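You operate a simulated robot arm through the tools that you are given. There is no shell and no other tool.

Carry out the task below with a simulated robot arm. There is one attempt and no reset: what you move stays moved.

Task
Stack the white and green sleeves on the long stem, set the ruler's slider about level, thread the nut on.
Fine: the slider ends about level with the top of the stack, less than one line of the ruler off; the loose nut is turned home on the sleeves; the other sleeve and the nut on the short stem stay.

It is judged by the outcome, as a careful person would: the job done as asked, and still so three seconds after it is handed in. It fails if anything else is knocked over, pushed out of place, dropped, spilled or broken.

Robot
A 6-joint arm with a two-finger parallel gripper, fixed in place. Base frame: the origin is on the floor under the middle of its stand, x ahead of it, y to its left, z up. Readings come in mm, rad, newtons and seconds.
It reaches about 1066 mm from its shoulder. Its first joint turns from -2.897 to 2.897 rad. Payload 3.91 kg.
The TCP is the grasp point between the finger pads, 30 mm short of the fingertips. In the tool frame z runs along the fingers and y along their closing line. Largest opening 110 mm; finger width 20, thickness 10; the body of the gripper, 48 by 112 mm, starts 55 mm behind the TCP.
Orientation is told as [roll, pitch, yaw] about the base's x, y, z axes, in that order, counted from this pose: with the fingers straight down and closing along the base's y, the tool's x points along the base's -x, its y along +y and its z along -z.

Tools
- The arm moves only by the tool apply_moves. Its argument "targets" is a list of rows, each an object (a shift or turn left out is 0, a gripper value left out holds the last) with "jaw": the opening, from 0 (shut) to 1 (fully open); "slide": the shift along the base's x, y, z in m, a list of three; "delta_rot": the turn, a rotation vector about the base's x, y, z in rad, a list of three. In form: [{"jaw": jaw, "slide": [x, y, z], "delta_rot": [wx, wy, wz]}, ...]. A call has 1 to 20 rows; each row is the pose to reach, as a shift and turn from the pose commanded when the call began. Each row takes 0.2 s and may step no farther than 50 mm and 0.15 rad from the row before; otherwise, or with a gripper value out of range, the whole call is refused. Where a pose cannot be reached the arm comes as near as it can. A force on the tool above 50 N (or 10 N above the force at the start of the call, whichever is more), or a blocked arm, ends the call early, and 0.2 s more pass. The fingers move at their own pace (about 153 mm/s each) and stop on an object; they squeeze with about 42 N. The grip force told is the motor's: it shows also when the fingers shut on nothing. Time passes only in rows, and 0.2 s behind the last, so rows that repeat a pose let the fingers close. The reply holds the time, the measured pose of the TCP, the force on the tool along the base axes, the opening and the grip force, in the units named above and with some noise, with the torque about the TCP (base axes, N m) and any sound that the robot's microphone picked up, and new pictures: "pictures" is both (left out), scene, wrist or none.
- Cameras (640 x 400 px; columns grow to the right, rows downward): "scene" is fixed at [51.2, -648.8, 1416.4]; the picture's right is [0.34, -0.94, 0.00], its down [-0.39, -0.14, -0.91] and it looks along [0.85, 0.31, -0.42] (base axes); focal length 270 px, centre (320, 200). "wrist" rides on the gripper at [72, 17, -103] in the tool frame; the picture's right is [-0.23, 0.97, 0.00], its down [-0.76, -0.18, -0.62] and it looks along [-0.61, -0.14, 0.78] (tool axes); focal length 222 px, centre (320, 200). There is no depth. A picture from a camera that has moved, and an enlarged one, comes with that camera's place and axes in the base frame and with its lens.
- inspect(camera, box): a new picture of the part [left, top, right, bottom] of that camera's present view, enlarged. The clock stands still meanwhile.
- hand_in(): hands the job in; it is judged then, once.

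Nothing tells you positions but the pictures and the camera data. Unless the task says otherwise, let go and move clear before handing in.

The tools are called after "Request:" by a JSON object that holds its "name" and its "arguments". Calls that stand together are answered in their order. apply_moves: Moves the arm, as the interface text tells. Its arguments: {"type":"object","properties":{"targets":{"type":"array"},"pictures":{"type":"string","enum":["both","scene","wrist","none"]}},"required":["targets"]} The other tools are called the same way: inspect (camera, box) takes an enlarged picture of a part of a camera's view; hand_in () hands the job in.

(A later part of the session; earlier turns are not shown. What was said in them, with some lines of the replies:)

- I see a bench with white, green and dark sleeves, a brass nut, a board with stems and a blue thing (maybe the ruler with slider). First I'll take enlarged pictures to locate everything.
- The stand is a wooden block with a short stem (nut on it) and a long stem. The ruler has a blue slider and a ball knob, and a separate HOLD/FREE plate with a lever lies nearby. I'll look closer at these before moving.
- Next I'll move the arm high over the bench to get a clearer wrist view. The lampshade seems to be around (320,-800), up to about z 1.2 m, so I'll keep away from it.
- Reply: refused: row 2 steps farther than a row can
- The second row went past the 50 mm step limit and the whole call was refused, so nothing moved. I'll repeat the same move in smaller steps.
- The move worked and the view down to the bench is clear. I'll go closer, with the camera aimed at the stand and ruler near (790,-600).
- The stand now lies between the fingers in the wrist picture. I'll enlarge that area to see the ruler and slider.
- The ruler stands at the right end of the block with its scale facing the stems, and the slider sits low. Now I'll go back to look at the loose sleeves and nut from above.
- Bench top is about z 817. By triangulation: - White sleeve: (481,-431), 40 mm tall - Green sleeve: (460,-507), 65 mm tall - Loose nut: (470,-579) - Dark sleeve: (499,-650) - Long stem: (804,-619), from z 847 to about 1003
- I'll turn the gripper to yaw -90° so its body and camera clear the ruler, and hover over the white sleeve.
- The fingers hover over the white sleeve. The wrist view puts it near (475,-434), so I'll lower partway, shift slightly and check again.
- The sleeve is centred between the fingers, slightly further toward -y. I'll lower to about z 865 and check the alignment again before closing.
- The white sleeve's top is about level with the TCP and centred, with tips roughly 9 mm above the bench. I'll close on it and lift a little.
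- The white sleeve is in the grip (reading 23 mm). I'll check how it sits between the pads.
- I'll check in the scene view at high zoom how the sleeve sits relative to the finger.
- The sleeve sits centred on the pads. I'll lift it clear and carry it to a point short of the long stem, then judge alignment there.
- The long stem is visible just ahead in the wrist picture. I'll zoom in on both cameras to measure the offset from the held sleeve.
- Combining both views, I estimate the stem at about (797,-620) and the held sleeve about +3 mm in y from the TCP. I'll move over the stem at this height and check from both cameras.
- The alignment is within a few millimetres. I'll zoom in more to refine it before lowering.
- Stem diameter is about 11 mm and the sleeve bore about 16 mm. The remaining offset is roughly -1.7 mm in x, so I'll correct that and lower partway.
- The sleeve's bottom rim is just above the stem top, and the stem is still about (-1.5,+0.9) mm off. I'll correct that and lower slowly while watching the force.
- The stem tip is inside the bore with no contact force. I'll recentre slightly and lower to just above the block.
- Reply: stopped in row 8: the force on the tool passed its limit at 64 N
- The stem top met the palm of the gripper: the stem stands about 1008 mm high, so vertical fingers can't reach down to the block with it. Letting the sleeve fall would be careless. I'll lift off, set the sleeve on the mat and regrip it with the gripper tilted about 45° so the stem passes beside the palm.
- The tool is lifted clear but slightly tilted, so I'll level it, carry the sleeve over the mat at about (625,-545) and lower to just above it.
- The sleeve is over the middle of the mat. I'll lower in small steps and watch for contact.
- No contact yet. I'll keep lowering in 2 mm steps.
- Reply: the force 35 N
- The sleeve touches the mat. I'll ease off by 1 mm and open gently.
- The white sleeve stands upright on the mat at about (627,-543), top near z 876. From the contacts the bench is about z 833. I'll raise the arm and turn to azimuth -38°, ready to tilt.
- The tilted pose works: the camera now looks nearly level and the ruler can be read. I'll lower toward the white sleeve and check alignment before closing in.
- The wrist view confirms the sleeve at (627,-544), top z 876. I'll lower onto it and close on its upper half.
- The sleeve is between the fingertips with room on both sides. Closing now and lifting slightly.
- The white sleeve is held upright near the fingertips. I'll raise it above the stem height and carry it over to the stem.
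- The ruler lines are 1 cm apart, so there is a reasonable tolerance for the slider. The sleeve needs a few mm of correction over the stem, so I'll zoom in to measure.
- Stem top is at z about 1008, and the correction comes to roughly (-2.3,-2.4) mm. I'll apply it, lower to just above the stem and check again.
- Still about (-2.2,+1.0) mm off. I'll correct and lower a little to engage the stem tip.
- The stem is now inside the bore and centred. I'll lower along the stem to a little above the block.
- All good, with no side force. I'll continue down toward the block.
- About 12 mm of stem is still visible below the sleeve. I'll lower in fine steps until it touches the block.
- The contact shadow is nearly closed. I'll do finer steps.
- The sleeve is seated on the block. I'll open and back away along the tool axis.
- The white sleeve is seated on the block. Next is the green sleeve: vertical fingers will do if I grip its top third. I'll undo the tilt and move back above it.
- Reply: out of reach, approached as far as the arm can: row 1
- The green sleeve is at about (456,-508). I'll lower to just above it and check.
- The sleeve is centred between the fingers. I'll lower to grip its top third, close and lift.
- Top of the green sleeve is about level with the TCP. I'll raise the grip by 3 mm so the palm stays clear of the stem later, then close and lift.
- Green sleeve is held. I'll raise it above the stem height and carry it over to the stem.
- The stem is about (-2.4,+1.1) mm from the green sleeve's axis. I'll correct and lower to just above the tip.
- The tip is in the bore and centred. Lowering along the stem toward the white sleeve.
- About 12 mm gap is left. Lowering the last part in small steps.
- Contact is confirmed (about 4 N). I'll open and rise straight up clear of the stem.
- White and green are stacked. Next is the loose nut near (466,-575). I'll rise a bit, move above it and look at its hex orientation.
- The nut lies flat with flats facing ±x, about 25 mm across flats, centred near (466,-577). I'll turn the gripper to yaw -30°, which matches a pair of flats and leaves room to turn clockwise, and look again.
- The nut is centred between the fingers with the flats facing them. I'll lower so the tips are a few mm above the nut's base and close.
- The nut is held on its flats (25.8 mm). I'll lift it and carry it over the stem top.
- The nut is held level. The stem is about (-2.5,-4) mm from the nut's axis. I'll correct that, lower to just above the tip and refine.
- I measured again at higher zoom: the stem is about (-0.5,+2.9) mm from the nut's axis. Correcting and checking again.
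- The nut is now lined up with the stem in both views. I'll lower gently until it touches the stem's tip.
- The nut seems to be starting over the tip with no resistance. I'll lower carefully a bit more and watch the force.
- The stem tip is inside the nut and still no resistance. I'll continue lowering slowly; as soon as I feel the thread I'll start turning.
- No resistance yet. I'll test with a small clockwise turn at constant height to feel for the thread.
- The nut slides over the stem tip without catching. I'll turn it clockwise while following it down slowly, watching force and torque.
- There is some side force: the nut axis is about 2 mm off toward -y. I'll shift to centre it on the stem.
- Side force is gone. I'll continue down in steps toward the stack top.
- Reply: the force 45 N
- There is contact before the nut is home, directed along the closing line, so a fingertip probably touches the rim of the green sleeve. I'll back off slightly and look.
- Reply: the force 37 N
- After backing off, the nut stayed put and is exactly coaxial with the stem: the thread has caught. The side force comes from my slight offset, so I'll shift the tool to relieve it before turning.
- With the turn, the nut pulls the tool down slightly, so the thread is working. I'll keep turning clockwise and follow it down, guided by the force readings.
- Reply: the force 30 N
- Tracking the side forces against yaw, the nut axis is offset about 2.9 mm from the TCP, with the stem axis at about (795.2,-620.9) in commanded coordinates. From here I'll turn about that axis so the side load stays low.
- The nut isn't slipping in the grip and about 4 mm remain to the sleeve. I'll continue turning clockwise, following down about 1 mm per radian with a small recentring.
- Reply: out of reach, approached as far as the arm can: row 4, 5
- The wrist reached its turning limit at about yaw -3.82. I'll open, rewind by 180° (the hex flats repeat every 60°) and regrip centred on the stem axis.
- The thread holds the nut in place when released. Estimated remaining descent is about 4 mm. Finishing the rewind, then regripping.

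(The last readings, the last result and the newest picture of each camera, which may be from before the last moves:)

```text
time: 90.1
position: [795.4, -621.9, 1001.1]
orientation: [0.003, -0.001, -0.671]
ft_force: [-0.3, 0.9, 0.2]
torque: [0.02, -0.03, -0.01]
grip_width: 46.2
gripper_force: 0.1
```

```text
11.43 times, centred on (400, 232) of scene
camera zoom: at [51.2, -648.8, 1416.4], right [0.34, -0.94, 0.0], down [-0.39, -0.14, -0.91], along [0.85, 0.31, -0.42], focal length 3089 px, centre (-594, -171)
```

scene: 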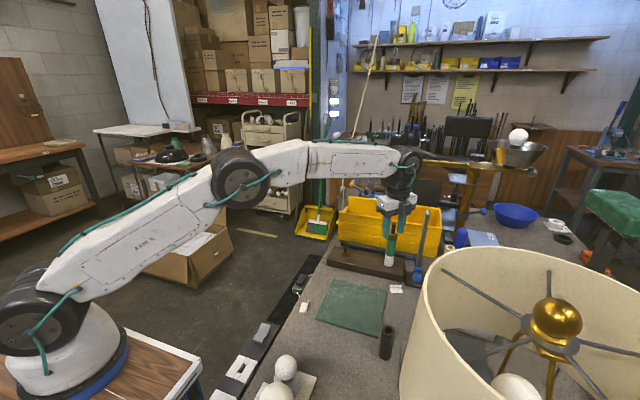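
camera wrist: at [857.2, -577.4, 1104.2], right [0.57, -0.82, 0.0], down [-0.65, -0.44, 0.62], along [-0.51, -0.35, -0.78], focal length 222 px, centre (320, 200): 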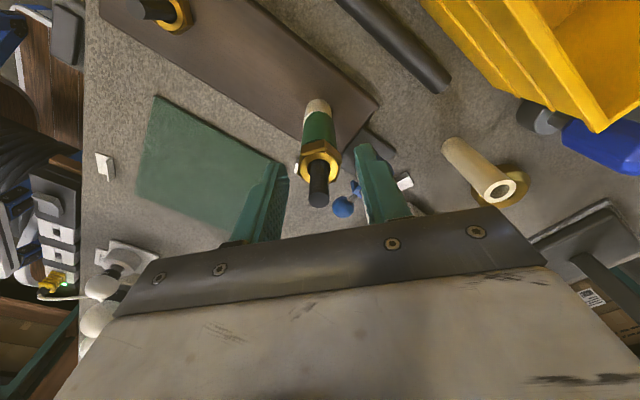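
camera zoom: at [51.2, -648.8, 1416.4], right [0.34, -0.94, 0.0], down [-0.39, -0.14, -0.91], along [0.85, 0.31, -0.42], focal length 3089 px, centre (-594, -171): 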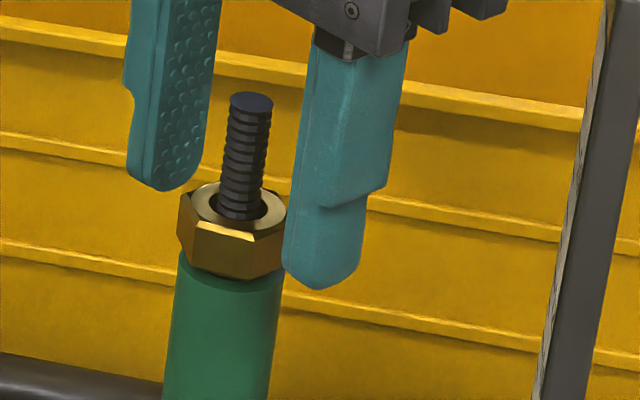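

The nut is centred along the closing line. I'll recentre about 1.6 mm along the other axis, raise 2.5 mm so the tips stay clear of the green sleeve, and close.

Request:
{"name": "apply_moves", "arguments": {"targets": [{"jaw": 0.42, "slide": [-0.0012, 0.001, 0.0015]}, {"jaw": 0.42, "slide": [-0.0012, 0.001, 0.0025]}, {"jaw": 0.3, "slide": [-0.0012, 0.001, 0.0025]}, {"jaw": 0.2, "slide": [-0.0012, 0.001, 0.0025]}, {"jaw": 0.1, "slide": [-0.0012, 0.001, 0.0025]}, {"jaw": 0.1, "slide": [-0.0012, 0.001, 0.0025]}], "pictures": "none"}}

Request:
{"name": "inspect", "arguments": {"camera": "wrist", "box": [280, 90, 360, 210]}}

Request:
{"name": "inspect", "arguments": {"camera": "scene", "box": [386, 215, 414, 250]}}

```text
time: 91.5
position: [793.5, -620.0, 1002.9]
orientation: [0.001, 0.0, -0.674]
ft_force: [-0.2, -0.3, 0.1]
torque: [-0.07, 0.03, 0.02]
grip_width: 25.6
gripper_force: 42.1
```

```text
3.33 times, centred on (320, 150) of wrist
camera zoom: at [748.2, -560.3, 1106.9], right [0.78, 0.62, 0.0], down [0.48, -0.61, 0.62], along [0.39, -0.49, -0.78], focal length 740 px, centre (320, 367)
```

zoom: 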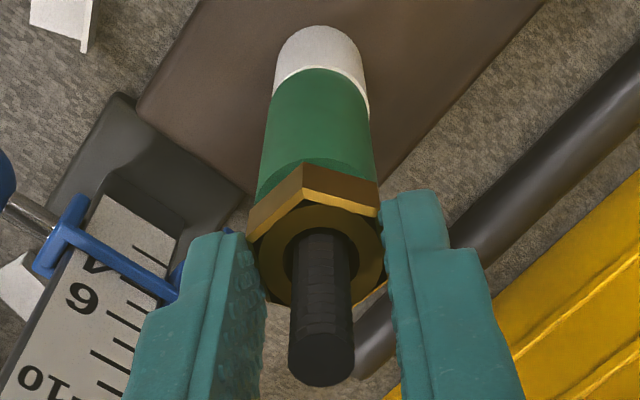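

```text
11.43 times, centred on (400, 232) of scene
camera zoom: at [51.2, -648.8, 1416.4], right [0.34, -0.94, 0.0], down [-0.39, -0.14, -0.91], along [0.85, 0.31, -0.42], focal length 3089 px, centre (-594, -171)
```

zoom: 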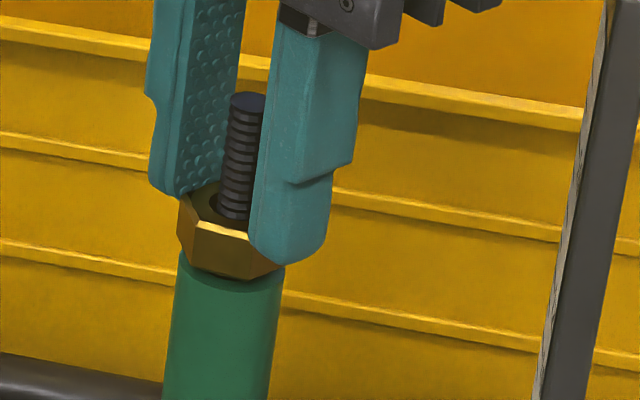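

Regripped with no side force. Turning clockwise again in segments, following down about 0.6 mm per radian.

Request:
{"name": "apply_moves", "arguments": {"targets": [{"slide": [0.0001, 0, -0.0001], "delta_rot": [0, 0, -0.15]}, {"slide": [0.0002, -0.0001, -0.0002], "delta_rot": [0, 0, -0.3]}, {"slide": [0.0003, -0.0002, -0.0003], "delta_rot": [0, 0, -0.45]}, {"slide": [0.0004, -0.0003, -0.0004], "delta_rot": [0, 0, -0.6]}, {"slide": [0.0005, -0.0004, -0.0005], "delta_rot": [0, 0, -0.75]}], "pictures": "none"}}

```text
time: 92.7
position: [795.4, -619.0, 1002.1]
orientation: [0.0, 0.0, -1.424]
ft_force: [-3.8, 2.6, -3.5]
torque: [0.04, 0.12, -0.01]
grip_width: 26.0
gripper_force: 42.0
```

Request:
{"name": "apply_moves", "arguments": {"targets": [{"slide": [-0.0003, 0.0002, -0.0008], "delta_rot": [0, 0, 0]}, {"slide": [-0.0003, 0.0002, -0.0009], "delta_rot": [0, 0, -0.15]}, {"slide": [-0.0003, 0.0002, -0.001], "delta_rot": [0, 0, -0.3]}, {"slide": [-0.0003, 0.0002, -0.0011], "delta_rot": [0, 0, -0.45]}, {"slide": [-0.0003, 0.0002, -0.0012], "delta_rot": [0, 0, -0.6]}, {"slide": [-0.0003, 0.0002, -0.0013], "delta_rot": [0, 0, -0.75]}], "pictures": "none"}}

Request:
{"name": "inspect", "arguments": {"camera": "scene", "box": [392, 230, 408, 246]}}

```text
time: 94.1
position: [795.2, -617.9, 999.9]
orientation: [0.0, 0.0, -2.173]
ft_force: [3.2, -2.5, -3.0]
torque: [0.0, -0.04, 0.98]
grip_width: 26.2
gripper_force: 42.6
```

```text
16.00 times, centred on (400, 238) of scene
camera zoom: at [51.2, -648.8, 1416.4], right [0.34, -0.94, 0.0], down [-0.39, -0.14, -0.91], along [0.85, 0.31, -0.42], focal length 4325 px, centre (-960, -408)
```

zoom: 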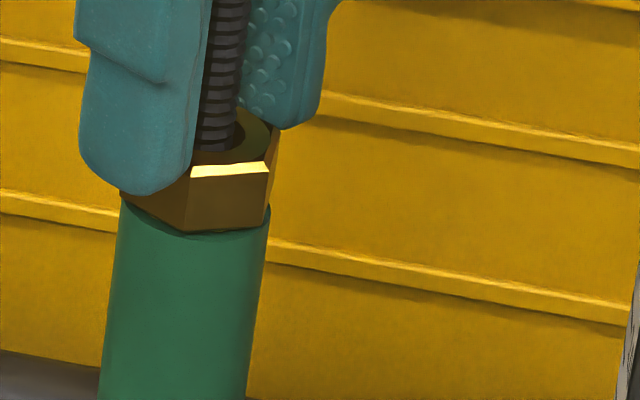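

The torque rose to about 1 N·m and the gap to the green sleeve has closed, so the nut looks home. I'll look at it from both cameras.

Request:
{"name": "inspect", "arguments": {"camera": "wrist", "box": [285, 90, 355, 200]}}

Request:
{"name": "inspect", "arguments": {"camera": "scene", "box": [370, 205, 430, 285]}}

```text
3.64 times, centred on (320, 145) of wrist
camera zoom: at [851.0, -567.9, 1104.6], right [0.67, -0.74, 0.0], down [-0.58, -0.53, 0.62], along [-0.46, -0.42, -0.78], focal length 808 px, centre (320, 400)
```

zoom: 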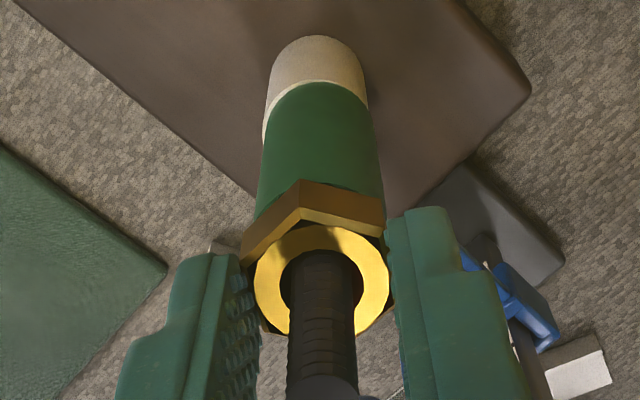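

```text
5.00 times, centred on (400, 245) of scene
camera zoom: at [51.2, -648.8, 1416.4], right [0.34, -0.94, 0.0], down [-0.39, -0.14, -0.91], along [0.85, 0.31, -0.42], focal length 1352 px, centre (-80, -25)
```

zoom: 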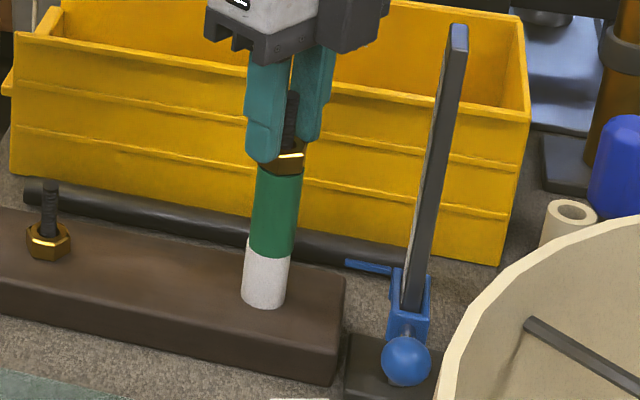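

I'll confirm with one tiny further turn that it is a firm stop.

Request:
{"name": "apply_moves", "arguments": {"targets": [{"slide": [0.0002, -0.0001, -0.0003], "delta_rot": [0, 0, -0.06]}, {"slide": [0.0002, -0.0001, -0.0005], "delta_rot": [0, 0, -0.12]}], "pictures": "none"}}

Request:
{"name": "inspect", "arguments": {"camera": "scene", "box": [392, 230, 408, 246]}}

```text
time: 94.7
position: [796.2, -619.1, 1000.6]
orientation: [0.003, -0.002, -2.292]
ft_force: [1.5, 0.5, 1.4]
torque: [0.05, 0.11, 0.93]
grip_width: 27.5
gripper_force: 41.8
```

```text
16.00 times, centred on (400, 238) of scene
camera zoom: at [51.2, -648.8, 1416.4], right [0.34, -0.94, 0.0], down [-0.39, -0.14, -0.91], along [0.85, 0.31, -0.42], focal length 4325 px, centre (-960, -408)
```

zoom: 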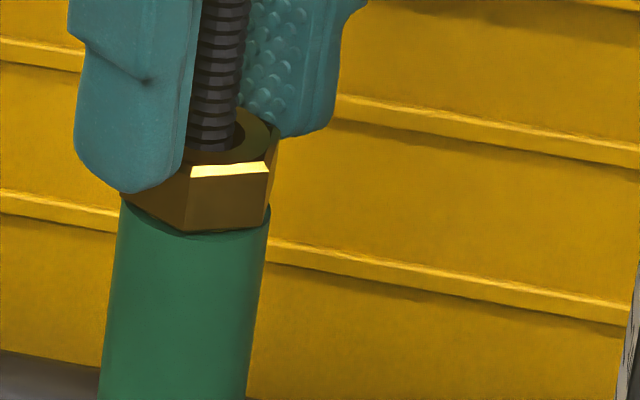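

The nut did not move while the fingers started to twist around it, so it is home. I'll release it and rise clear.

Request:
{"name": "apply_moves", "arguments": {"targets": [{"slide": [-0.0002, 0.0001, 0.0003], "delta_rot": [0, 0, 0.12]}, {"jaw": 0.3, "slide": [-0.0002, 0.0001, 0.0003], "delta_rot": [0, 0, 0.12]}, {"jaw": 0.42, "slide": [-0.0002, 0.0001, 0.0003], "delta_rot": [0, 0, 0.12]}, {"jaw": 0.42, "slide": [-0.0002, 0.0001, 0.02], "delta_rot": [0, 0, 0.12]}, {"slide": [-0.0002, 0.0001, 0.06], "delta_rot": [0, 0, 0.12]}, {"slide": [-0.0002, 0.0001, 0.09], "delta_rot": [0, 0, 0.12]}]}}

Request:
{"name": "inspect", "arguments": {"camera": "scene", "box": [370, 205, 430, 285]}}

Request:
{"name": "inspect", "arguments": {"camera": "scene", "box": [392, 230, 408, 246]}}

```text
time: 96.1
position: [795.5, -618.2, 1090.0]
orientation: [0.0, -0.002, -2.174]
ft_force: [0.2, 0.7, -0.3]
torque: [-0.01, 0.0, -0.02]
grip_width: 46.4
gripper_force: 0.1
camera wrist: at [850.2, -567.8, 1194.5], right [0.67, -0.74, 0.0], down [-0.58, -0.53, 0.62], along [-0.46, -0.42, -0.78], focal length 222 px, centre (320, 200)
```

scene: 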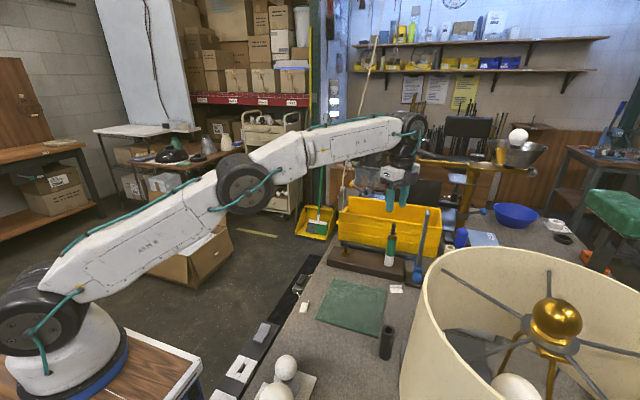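
wrist: 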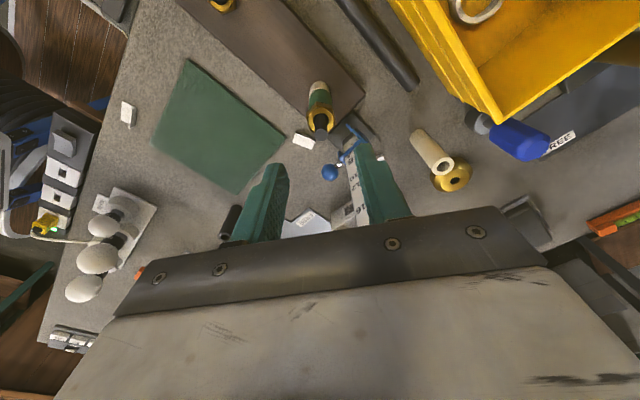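

```text
5.00 times, centred on (400, 245) of scene
camera zoom: at [51.2, -648.8, 1416.4], right [0.34, -0.94, 0.0], down [-0.39, -0.14, -0.91], along [0.85, 0.31, -0.42], focal length 1352 px, centre (-80, -25)
```

zoom: 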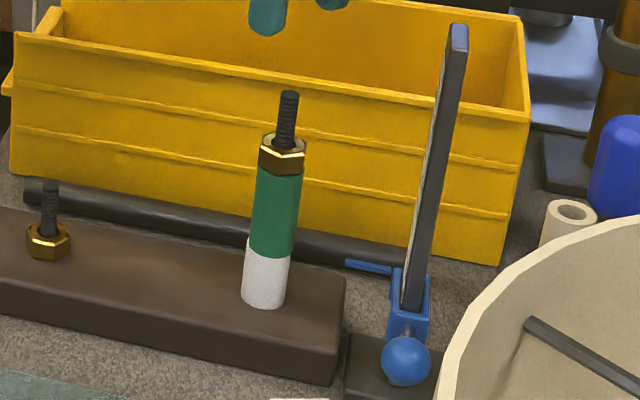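

```text
16.00 times, centred on (400, 238) of scene
camera zoom: at [51.2, -648.8, 1416.4], right [0.34, -0.94, 0.0], down [-0.39, -0.14, -0.91], along [0.85, 0.31, -0.42], focal length 4325 px, centre (-960, -408)
```

zoom: 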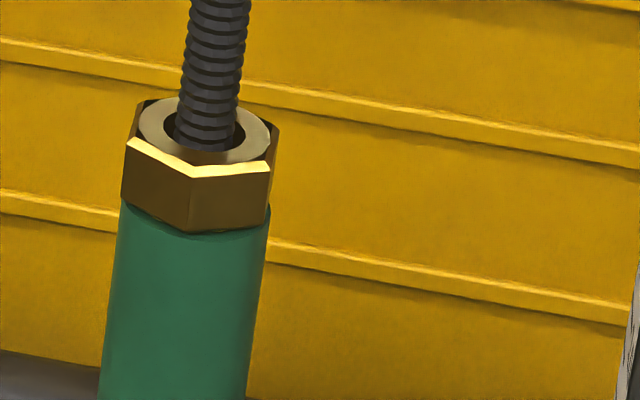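

The nut sits flush on the green sleeve. Now the slider: I need a close look at its knob and collar.

Request:
{"name": "inspect", "arguments": {"camera": "wrist", "box": [290, 100, 410, 220]}}

Request:
{"name": "inspect", "arguments": {"camera": "scene", "box": [400, 250, 430, 290]}}

```text
3.33 times, centred on (350, 160) of wrist
camera zoom: at [850.2, -567.8, 1194.5], right [0.67, -0.74, 0.0], down [-0.58, -0.53, 0.62], along [-0.46, -0.42, -0.78], focal length 740 px, centre (220, 333)
```

zoom: 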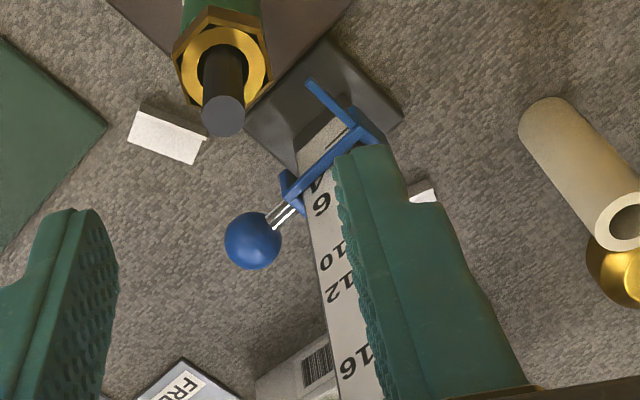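

```text
10.00 times, centred on (415, 270) of scene
camera zoom: at [51.2, -648.8, 1416.4], right [0.34, -0.94, 0.0], down [-0.39, -0.14, -0.91], along [0.85, 0.31, -0.42], focal length 2703 px, centre (-630, -500)
```

zoom: 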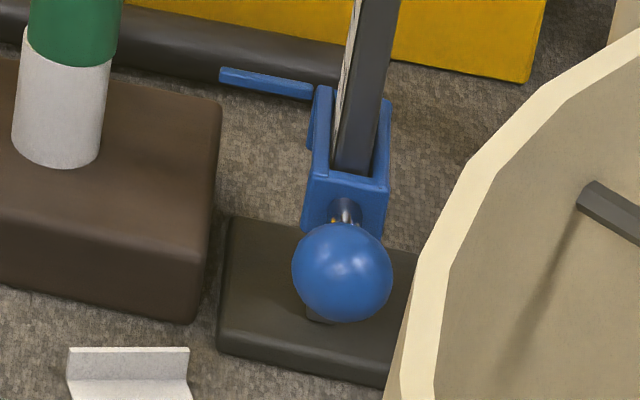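

The slider is a collar with a 29 mm ball knob on a pin facing the robot, at about (722,-705,890). I'll back off, turn to yaw 0 and tilt the gripper forward 45° to take the ball with the fingertips from the front.

Request:
{"name": "apply_moves", "arguments": {"targets": [{"jaw": 0.5, "slide": [-0.01, 0.001, 0], "delta_rot": [0, 0, 0.145]}, {"slide": [-0.02, 0.002, 0], "delta_rot": [0, 0, 0.29]}, {"slide": [-0.03, 0.003, 0], "delta_rot": [0, 0, 0.435]}, {"slide": [-0.045, 0.005, 0], "delta_rot": [0, 0, 0.58]}, {"slide": [-0.06, 0.007, 0], "delta_rot": [0, 0, 0.725]}, {"slide": [-0.075, 0.009, 0], "delta_rot": [0, 0, 0.87]}, {"slide": [-0.09, 0.01, 0], "delta_rot": [0, 0, 1.015]}, {"slide": [-0.105, 0.012, 0], "delta_rot": [0, 0, 1.16]}, {"slide": [-0.12, 0.014, 0], "delta_rot": [0, 0, 1.305]}, {"slide": [-0.135, 0.016, 0], "delta_rot": [0, 0, 1.45]}, {"slide": [-0.145, 0.017, 0], "delta_rot": [0, 0, 1.595]}, {"slide": [-0.155, 0.018, 0], "delta_rot": [0, 0, 1.74]}, {"slide": [-0.165, 0.018, 0], "delta_rot": [0, 0, 1.885]}, {"slide": [-0.175, 0.018, 0], "delta_rot": [0, 0, 2.03]}, {"slide": [-0.185, 0.018, 0], "delta_rot": [0, 0, 2.174]}], "pictures": "none"}}

Request:
{"name": "apply_moves", "arguments": {"targets": [{"slide": [0, -0.015, 0], "delta_rot": [0, -0.1333, 0]}, {"slide": [0, -0.03, 0], "delta_rot": [0, -0.2667, 0]}, {"slide": [0, -0.045, -0.01], "delta_rot": [0, -0.4, 0]}, {"slide": [0, -0.06, -0.02], "delta_rot": [0, -0.5333, 0]}, {"slide": [0, -0.08, -0.03], "delta_rot": [0, -0.6667, 0]}, {"slide": [0, -0.1, -0.05], "delta_rot": [0, -0.8, 0]}]}}

```text
time: 99.3
position: [610.4, -602.0, 1090.1]
orientation: [0.002, 0.002, 0.003]
ft_force: [0.3, -1.5, 0.0]
torque: [-0.02, 0.03, -0.01]
grip_width: 55.1
gripper_force: 0.1
```

```text
time: 100.7
position: [610.7, -701.5, 1040.4]
orientation: [-0.002, -0.801, 0.003]
ft_force: [-0.2, 1.0, 1.0]
torque: [-0.03, 0.04, 0.01]
grip_width: 55.1
gripper_force: 0.0
camera wrist: at [486.2, -684.0, 1060.8], right [0.16, 0.97, 0.16], down [0.08, -0.18, 0.98], along [0.98, -0.14, -0.11], focal length 222 px, centre (320, 200)
```

scene: 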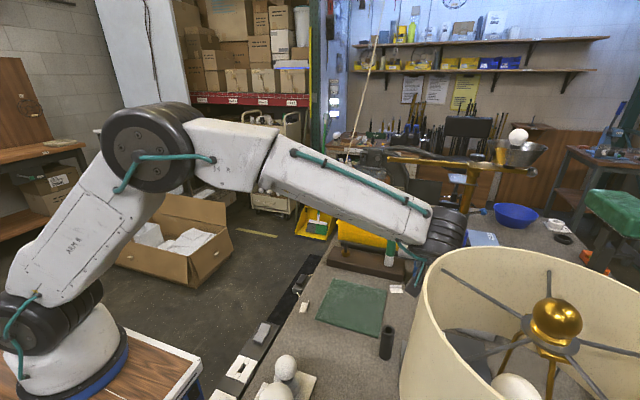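
wrist: 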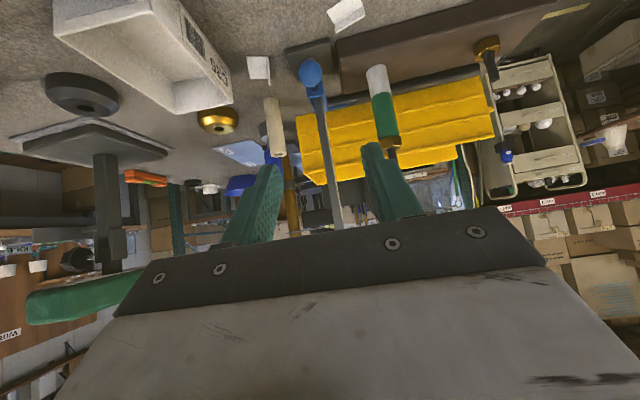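

The tilted pose is reached and the ball is visible ahead at about (722,-704,888). The lampshade is well away from the arm. I'll move to a pre-grasp point 60 mm short of the ball.

Request:
{"name": "apply_moves", "arguments": {"targets": [{"jaw": 0.5, "slide": [0.017, -0.001, -0.032]}, {"slide": [0.035, -0.002, -0.064]}, {"slide": [0.052, -0.003, -0.095]}]}}

Request:
{"name": "inspect", "arguments": {"camera": "wrist", "box": [220, 60, 420, 220]}}

Request:
{"name": "inspect", "arguments": {"camera": "scene", "box": [385, 230, 445, 300]}}

```text
time: 101.5
position: [660.6, -705.5, 944.8]
orientation: [-0.001, -0.802, 0.003]
ft_force: [-0.5, 0.4, 0.1]
torque: [0.04, 0.03, 0.0]
grip_width: 55.2
gripper_force: 0.1
camera wrist: at [536.2, -687.5, 966.0], right [0.16, 0.97, 0.16], down [0.08, -0.18, 0.98], along [0.98, -0.14, -0.11], focal length 222 px, centre (320, 200)
```

scene: 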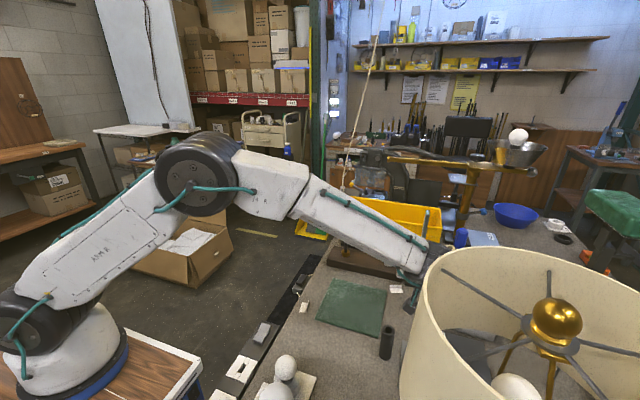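
wrist: 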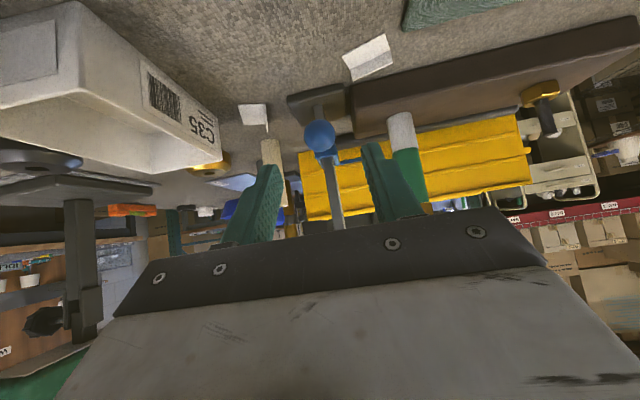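

```text
2.50 times, centred on (320, 140) of wrist
camera zoom: at [536.2, -687.5, 966.0], right [0.16, 0.97, 0.16], down [0.08, -0.18, 0.98], along [0.98, -0.14, -0.11], focal length 555 px, centre (320, 350)
```

zoom: 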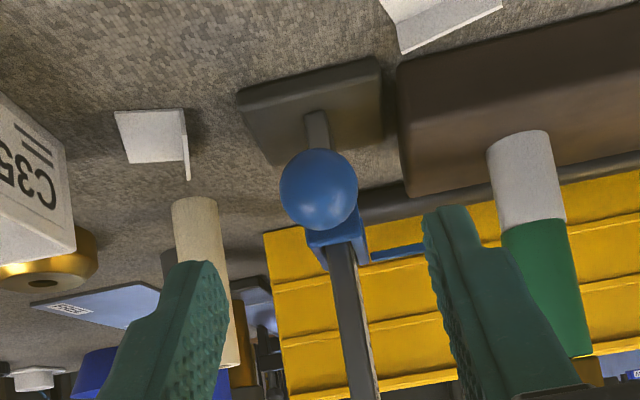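

```text
5.71 times, centred on (415, 265) of scene
camera zoom: at [51.2, -648.8, 1416.4], right [0.34, -0.94, 0.0], down [-0.39, -0.14, -0.91], along [0.85, 0.31, -0.42], focal length 1544 px, centre (-223, -171)
```

zoom: 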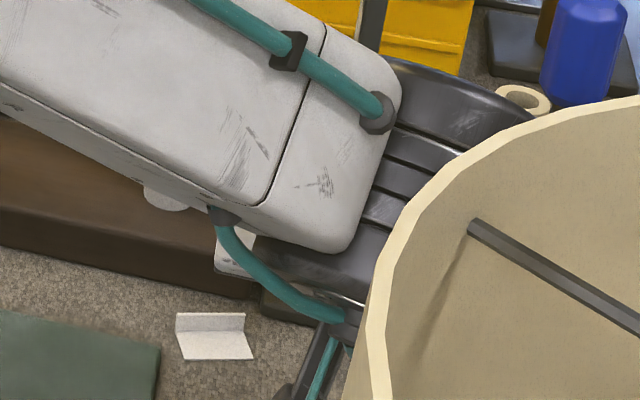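

The ball is lined up, slightly above the finger axis. I'll shift by a few mm and advance most of the way along the tool axis, then check.

Request:
{"name": "apply_moves", "arguments": {"targets": [{"jaw": 0.5, "slide": [0.0031, 0, 0.0032]}, {"slide": [0.0174, 0, -0.0107]}, {"slide": [0.0318, 0, -0.0247]}], "pictures": "none"}}

Request:
{"name": "inspect", "arguments": {"camera": "wrist", "box": [230, 90, 410, 220]}}

```text
time: 102.3
position: [693.7, -706.2, 921.2]
orientation: [0.0, -0.802, 0.0]
ft_force: [0.1, -0.1, 0.6]
torque: [-0.02, 0.01, 0.0]
grip_width: 55.2
gripper_force: 0.0
```

```text
3.08 times, centred on (320, 155) of wrist
camera zoom: at [569.0, -688.3, 941.1], right [0.16, 0.97, 0.16], down [0.08, -0.18, 0.98], along [0.98, -0.14, -0.11], focal length 684 px, centre (320, 338)
```

zoom: 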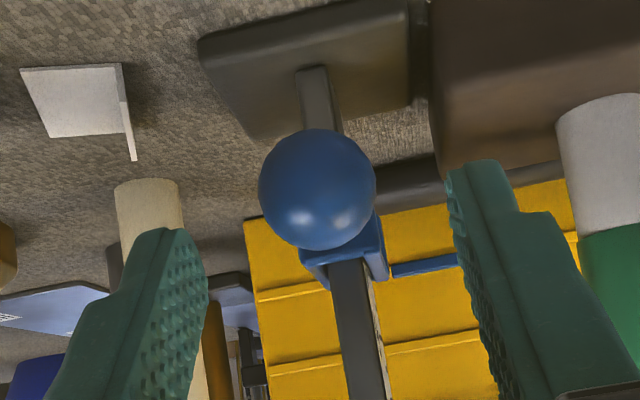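

Request:
{"name": "apply_moves", "arguments": {"targets": [{"jaw": 0.5, "slide": [0.0107, 0, -0.0076]}, {"slide": [0.02, 0, -0.0167]}, {"slide": [0.02, 0, -0.0167]}], "pictures": "none"}}

Request:
{"name": "inspect", "arguments": {"camera": "wrist", "box": [230, 90, 410, 220]}}

```text
time: 103.1
position: [714.2, -705.3, 903.9]
orientation: [0.0, -0.801, 0.002]
ft_force: [-0.1, 0.3, -0.4]
torque: [0.0, -0.02, -0.01]
grip_width: 55.0
gripper_force: 0.0
```

```text
3.08 times, centred on (320, 155) of wrist
camera zoom: at [589.3, -687.1, 924.2], right [0.16, 0.97, 0.16], down [0.08, -0.18, 0.98], along [0.98, -0.14, -0.11], focal length 684 px, centre (320, 338)
```

zoom: 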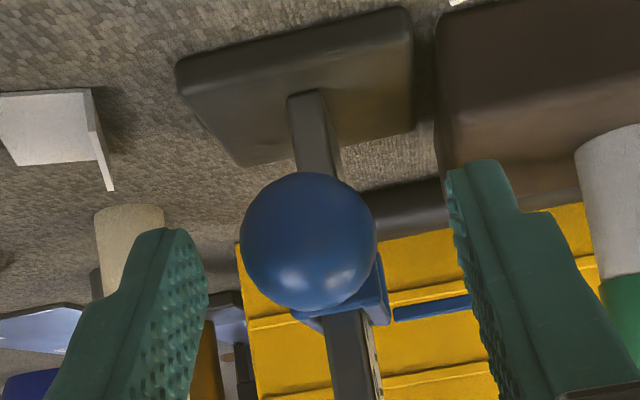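

The ball is between the fingertips. I'll shift 2 mm in y and close on it.

Request:
{"name": "apply_moves", "arguments": {"targets": [{"jaw": 0.5, "slide": [0, -0.0023, 0]}, {"jaw": 0.35, "slide": [0, -0.0023, 0]}, {"jaw": 0.25, "slide": [0, -0.0023, 0]}, {"jaw": 0.1, "slide": [0, -0.0023, 0]}, {"jaw": 0.1, "slide": [0, -0.0023, 0]}], "pictures": "none"}}

Request:
{"name": "inspect", "arguments": {"camera": "wrist", "box": [230, 90, 410, 220]}}

```text
time: 104.3
position: [712.5, -706.8, 903.0]
orientation: [0.001, -0.801, 0.001]
ft_force: [-2.6, 6.1, -0.5]
torque: [0.08, 0.04, 0.06]
grip_width: 26.9
gripper_force: 44.7
```

```text
3.08 times, centred on (320, 155) of wrist
camera zoom: at [589.2, -688.7, 924.2], right [0.16, 0.97, 0.16], down [0.08, -0.18, 0.98], along [0.98, -0.14, -0.11], focal length 684 px, centre (320, 338)
```

zoom: 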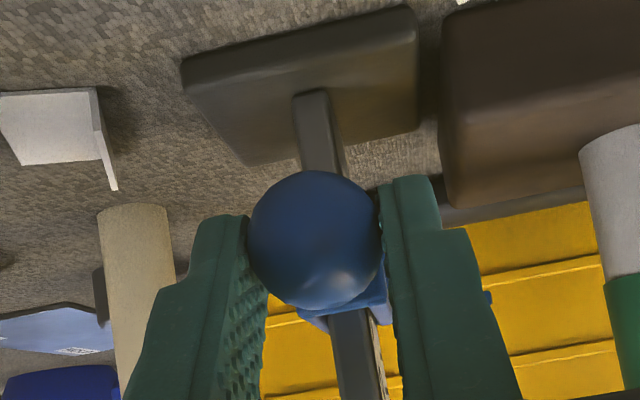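

The ball is gripped. I'll test by lifting gently 6 mm and checking the force.

Request:
{"name": "apply_moves", "arguments": {"targets": [{"slide": [0, 0.0004, 0.002]}, {"slide": [0, 0.0004, 0.004]}, {"slide": [0, 0.0004, 0.006]}], "pictures": "none"}}

Request:
{"name": "inspect", "arguments": {"camera": "wrist", "box": [230, 90, 410, 220]}}

```text
time: 105.1
position: [713.2, -708.1, 910.0]
orientation: [0.001, -0.801, 0.002]
ft_force: [0.4, 2.7, -0.9]
torque: [0.07, 0.18, 0.06]
grip_width: 26.5
gripper_force: 45.1
```

```text
3.08 times, centred on (320, 155) of wrist
camera zoom: at [589.2, -688.6, 930.6], right [0.16, 0.97, 0.16], down [0.08, -0.18, 0.98], along [0.98, -0.14, -0.11], focal length 684 px, centre (320, 338)
```

zoom: 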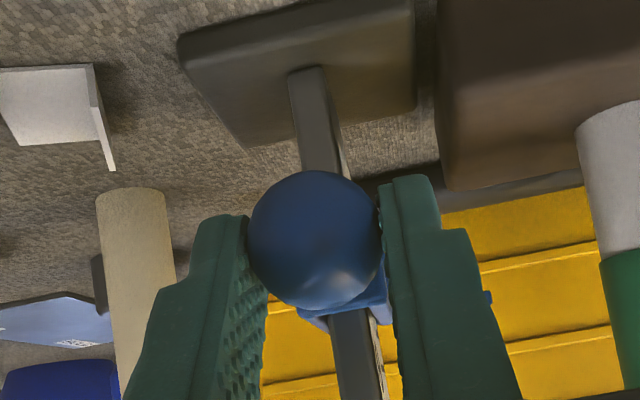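

The slider moves freely with the knob. From the scene view the pointer needs to rise about 62 mm in total to be level with the top of the sleeves. I'll lift the remaining 56 mm straight up.

Request:
{"name": "apply_moves", "arguments": {"targets": [{"slide": [0, 0, 0.007]}, {"slide": [0, 0, 0.014]}, {"slide": [0, 0, 0.021]}, {"slide": [0, 0, 0.028]}, {"slide": [0, 0, 0.035]}, {"slide": [0, 0, 0.042]}, {"slide": [0, 0, 0.049]}, {"slide": [0, 0, 0.056]}, {"slide": [0, 0, 0.056]}]}}

Request:
{"name": "inspect", "arguments": {"camera": "wrist", "box": [250, 90, 450, 220]}}

Request:
{"name": "inspect", "arguments": {"camera": "scene", "box": [370, 205, 430, 285]}}

```text
time: 107.1
position: [712.9, -706.3, 966.8]
orientation: [0.0, -0.801, 0.004]
ft_force: [-6.2, 11.7, -0.5]
torque: [0.17, 0.15, 0.15]
grip_width: 26.4
gripper_force: 45.0
camera wrist: at [589.2, -688.7, 987.2], right [0.16, 0.97, 0.16], down [0.08, -0.18, 0.98], along [0.98, -0.14, -0.11], focal length 222 px, centre (320, 200)
```

scene: 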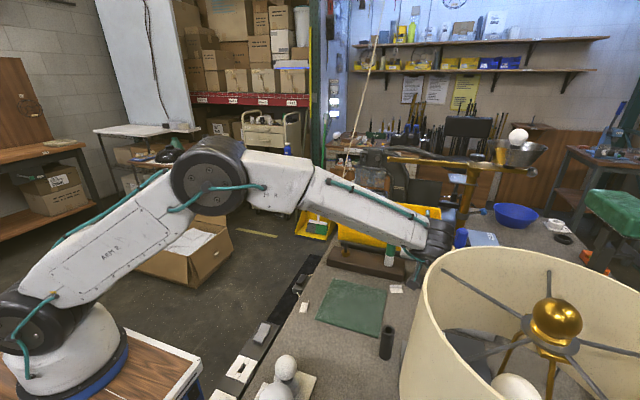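
wrist: 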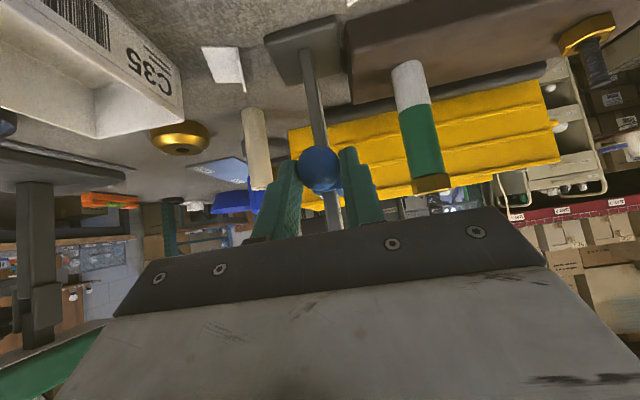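

```text
3.08 times, centred on (350, 155) of wrist
camera zoom: at [589.2, -688.7, 987.2], right [0.16, 0.97, 0.16], down [0.08, -0.18, 0.98], along [0.98, -0.14, -0.11], focal length 684 px, centre (228, 338)
```

zoom: 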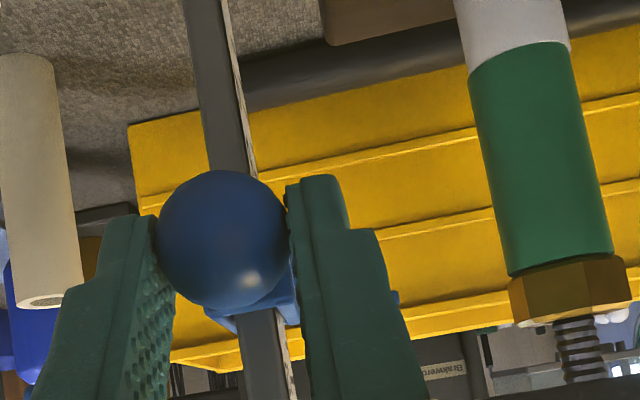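

```text
5.00 times, centred on (400, 245) of scene
camera zoom: at [51.2, -648.8, 1416.4], right [0.34, -0.94, 0.0], down [-0.39, -0.14, -0.91], along [0.85, 0.31, -0.42], focal length 1352 px, centre (-80, -25)
```

zoom: 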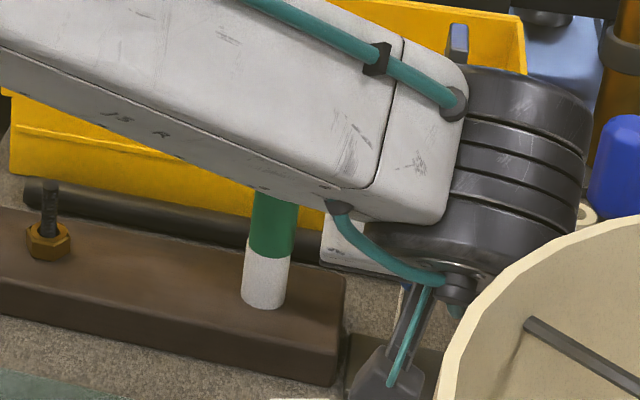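

From this nearly level view the pointer tip is at about z 961 and the sleeve top at about 962, so they are level. The slider was resting mid-ruler before, so it should hold by friction. I'll relax the side load and open.

Request:
{"name": "apply_moves", "arguments": {"targets": [{"jaw": 0.1, "slide": [-0.0004, 0.0008, 0]}, {"jaw": 0.28, "slide": [-0.0004, 0.0008, 0]}, {"jaw": 0.35, "slide": [-0.0004, 0.0008, 0]}, {"jaw": 0.5, "slide": [-0.0004, 0.0008, 0]}, {"jaw": 0.5, "slide": [-0.0004, 0.0008, 0]}], "pictures": "wrist"}}

Request:
{"name": "inspect", "arguments": {"camera": "wrist", "box": [250, 90, 450, 220]}}

```text
time: 108.3
position: [714.0, -705.3, 966.0]
orientation: [0.001, -0.801, 0.002]
ft_force: [1.0, -0.6, 0.2]
torque: [0.0, 0.01, 0.01]
grip_width: 55.0
gripper_force: 0.2
camera wrist: at [588.5, -688.2, 986.7], right [0.16, 0.97, 0.16], down [0.08, -0.18, 0.98], along [0.98, -0.14, -0.11], focal length 222 px, centre (320, 200)
```

wrist: 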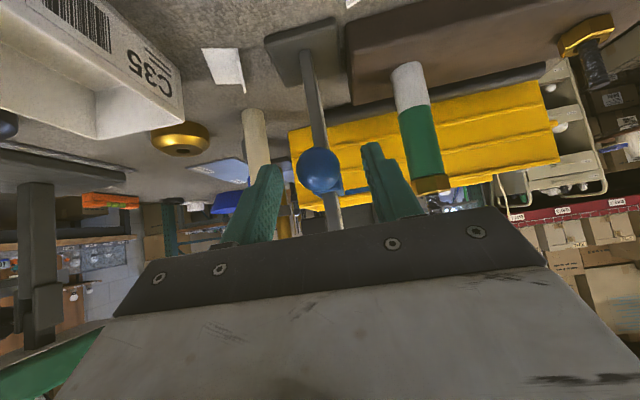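

```text
3.08 times, centred on (350, 155) of wrist
camera zoom: at [588.5, -688.2, 986.7], right [0.16, 0.97, 0.16], down [0.08, -0.18, 0.98], along [0.98, -0.14, -0.11], focal length 684 px, centre (228, 338)
```

zoom: 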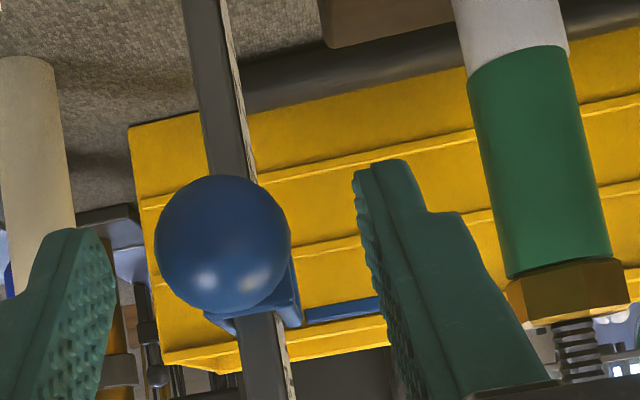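

The slider holds its place. I'll back away along the tool axis, then move clear to check the levels from other views.

Request:
{"name": "apply_moves", "arguments": {"targets": [{"jaw": 0.5, "slide": [-0.0143, 0, 0.0139]}, {"slide": [-0.0287, 0, 0.0279]}, {"slide": [-0.0502, 0, 0.0488]}, {"slide": [-0.08, 0.02, 0.06]}, {"slide": [-0.11, 0.05, 0.065]}, {"slide": [-0.13, 0.09, 0.07]}, {"slide": [-0.14, 0.13, 0.07]}, {"slide": [-0.15, 0.17, 0.07]}]}}

Request:
{"name": "inspect", "arguments": {"camera": "scene", "box": [370, 205, 430, 285]}}

Request:
{"name": "inspect", "arguments": {"camera": "wrist", "box": [230, 40, 430, 200]}}

```text
time: 110.1
position: [563.4, -534.1, 1036.4]
orientation: [0.002, -0.803, 0.0]
ft_force: [0.4, -0.2, -0.3]
torque: [0.01, -0.04, 0.02]
grip_width: 55.0
gripper_force: 0.1
camera wrist: at [439.4, -516.9, 1056.7], right [0.16, 0.97, 0.16], down [0.08, -0.18, 0.98], along [0.98, -0.14, -0.11], focal length 222 px, centre (320, 200)
```

scene: 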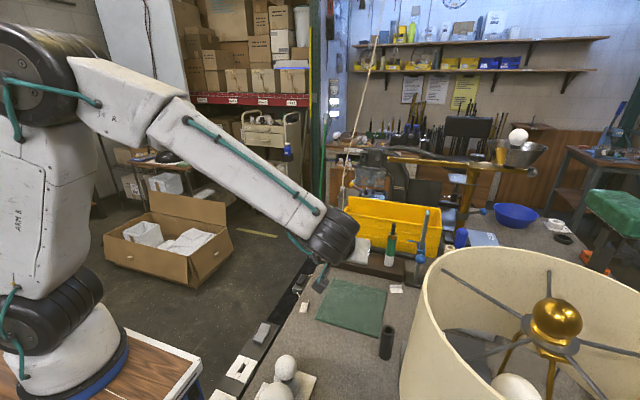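
wrist: 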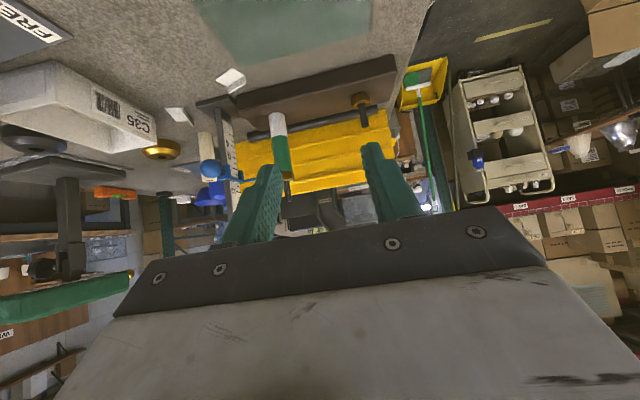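

```text
5.00 times, centred on (400, 245) of scene
camera zoom: at [51.2, -648.8, 1416.4], right [0.34, -0.94, 0.0], down [-0.39, -0.14, -0.91], along [0.85, 0.31, -0.42], focal length 1352 px, centre (-80, -25)
```

zoom: 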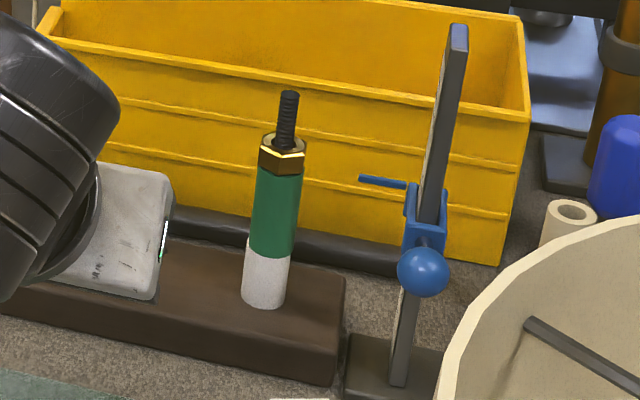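

```text
2.50 times, centred on (330, 120) of wrist
camera zoom: at [439.4, -516.9, 1056.7], right [0.16, 0.97, 0.16], down [0.08, -0.18, 0.98], along [0.98, -0.14, -0.11], focal length 555 px, centre (295, 400)
```

zoom: 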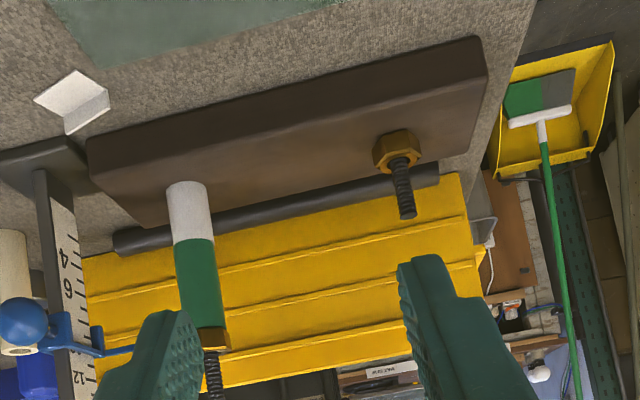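

In the scene view the pointer tip is at the row expected for the sleeve top. I'll check precisely at high zoom, and read the ruler with the wrist camera.

Request:
{"name": "inspect", "arguments": {"camera": "scene", "box": [388, 226, 418, 250]}}

Request:
{"name": "inspect", "arguments": {"camera": "wrist", "box": [195, 120, 305, 200]}}

```text
16.00 times, centred on (403, 238) of scene
camera zoom: at [51.2, -648.8, 1416.4], right [0.34, -0.94, 0.0], down [-0.39, -0.14, -0.91], along [0.85, 0.31, -0.42], focal length 4325 px, centre (-1008, -408)
```

zoom: 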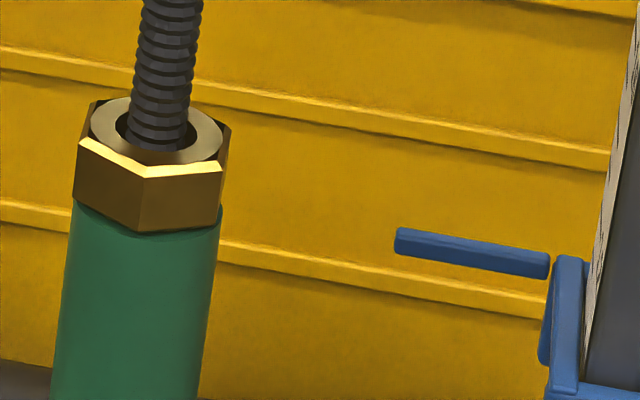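

```text
5.00 times, centred on (250, 160) of wrist
camera zoom: at [439.4, -516.9, 1056.7], right [0.16, 0.97, 0.16], down [0.08, -0.18, 0.98], along [0.98, -0.14, -0.11], focal length 1111 px, centre (670, 400)
```

zoom: 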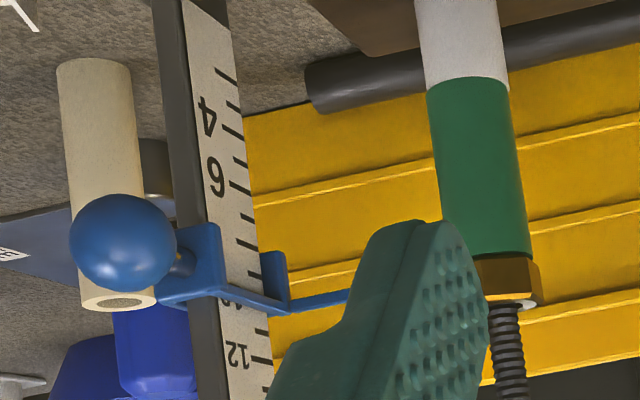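

The pointer is within about 1 mm of the sleeve top and reads about 10 on the ruler. I'll take a final overview to confirm everything else is undisturbed.

Request:
{"name": "apply_moves", "arguments": {"targets": [{"jaw": 0.5, "slide": [-0.03, 0.02, 0.03]}, {"slide": [-0.06, 0.05, 0.06]}, {"slide": [-0.07, 0.09, 0.08]}, {"slide": [-0.07, 0.13, 0.09]}, {"slide": [-0.07, 0.13, 0.09]}], "pictures": "scene"}}

Request:
{"name": "inspect", "arguments": {"camera": "scene", "box": [260, 190, 460, 390]}}

Request:
{"name": "inspect", "arguments": {"camera": "scene", "box": [330, 200, 440, 290]}}

```text
refused: row 2 steps farther than a row can; nothing moved
```

```text
2.00 times, centred on (360, 290) of scene
camera zoom: at [51.2, -648.8, 1416.4], right [0.34, -0.94, 0.0], down [-0.39, -0.14, -0.91], along [0.85, 0.31, -0.42], focal length 541 px, centre (240, 20)
```

zoom: 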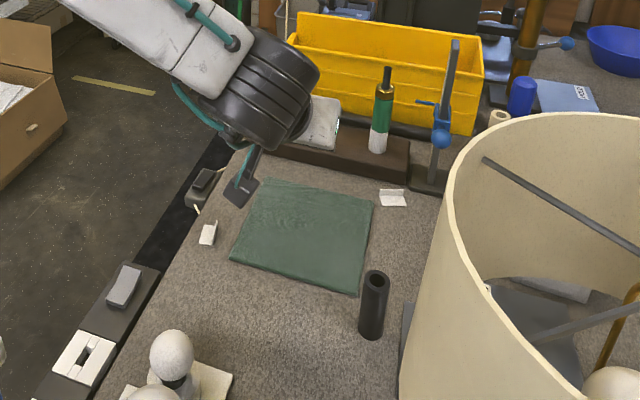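

```text
4.44 times, centred on (385, 245) of scene
camera zoom: at [51.2, -648.8, 1416.4], right [0.34, -0.94, 0.0], down [-0.39, -0.14, -0.91], along [0.85, 0.31, -0.42], focal length 1201 px, centre (31, 0)
```

zoom: 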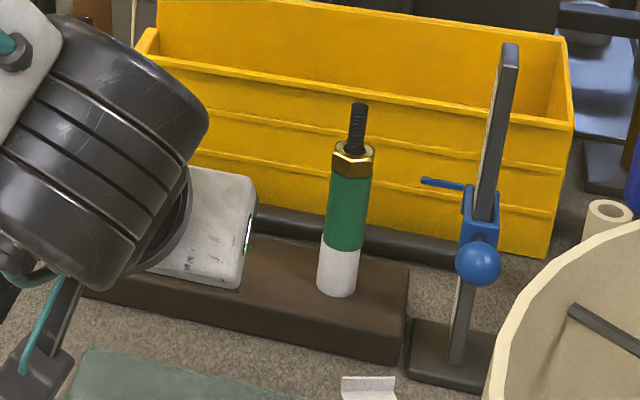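

The overview shows everything in place: the dark sleeve stands, and the stack and slider are fine. That last move was refused because one step was too long, so I'll redo it with shorter steps to see the short stem.

Request:
{"name": "apply_moves", "arguments": {"targets": [{"jaw": 0.5, "slide": [-0.025, 0.015, 0.025]}, {"slide": [-0.05, 0.035, 0.05]}, {"slide": [-0.06, 0.07, 0.07]}, {"slide": [-0.07, 0.105, 0.085]}, {"slide": [-0.08, 0.14, 0.1]}, {"slide": [-0.08, 0.14, 0.1]}], "pictures": "scene"}}

Request:
{"name": "inspect", "arguments": {"camera": "scene", "box": [320, 200, 440, 290]}}

```text
time: 111.5
position: [483.7, -392.6, 1135.0]
orientation: [0.0, -0.802, 0.002]
ft_force: [0.4, -0.2, 0.2]
torque: [0.01, -0.01, 0.01]
grip_width: 54.9
gripper_force: 0.1
```

scene: 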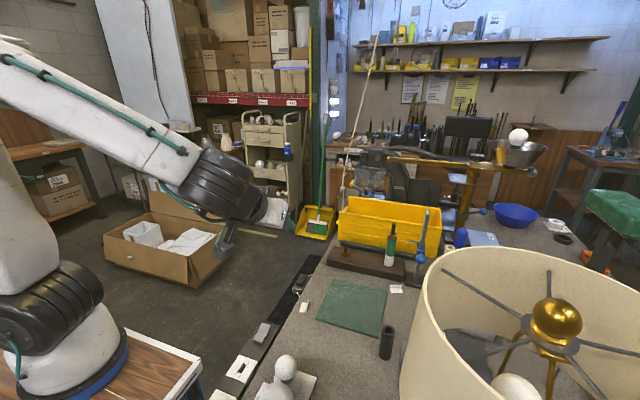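

```text
4.44 times, centred on (380, 245) of scene
camera zoom: at [51.2, -648.8, 1416.4], right [0.34, -0.94, 0.0], down [-0.39, -0.14, -0.91], along [0.85, 0.31, -0.42], focal length 1201 px, centre (53, 0)
```

zoom: 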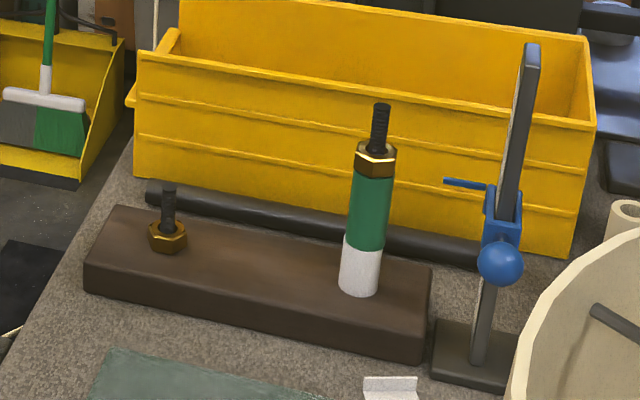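

The white and green sleeves are stacked on the long stem with the nut turned home on them. The slider pointer is level with the sleeve top and has held for several seconds. The short-stem nut and dark sleeve are in place and the arm is clear, so I'm handing in.

Request:
{"name": "hand_in", "arguments": {}}

```text
The job is handed in.
```

I stacked the white and green sleeves on the long stem, threaded the loose nut down onto them and set the ruler's slider level with the top of the stack. The job is handed in; I haven't seen a verdict.

- **Sleeves:** White sits on the block with green on top, with no visible gap between them.
- **Nut:** It is turned home. At the end the torque rose to about 1 N·m, and a further small turn twisted only the fingers, not the nut.
- **Slider:** By my measurements from both cameras the pointer is within about 1 mm of the sleeve top. It reads about 10 on the ruler, whose lines are 1 cm apart. It held its place for over three seconds after I let go.
- **Other items:** The dark sleeve and the nut on the short stem look untouched, and nothing else appears moved in the last overview.

On the first try with the white sleeve, the stem top pressed against the gripper palm with about 64 N and the call stopped early. I lifted off, rested the sleeve on the green mat and regripped it at an angle. I saw no damage or shift from that.
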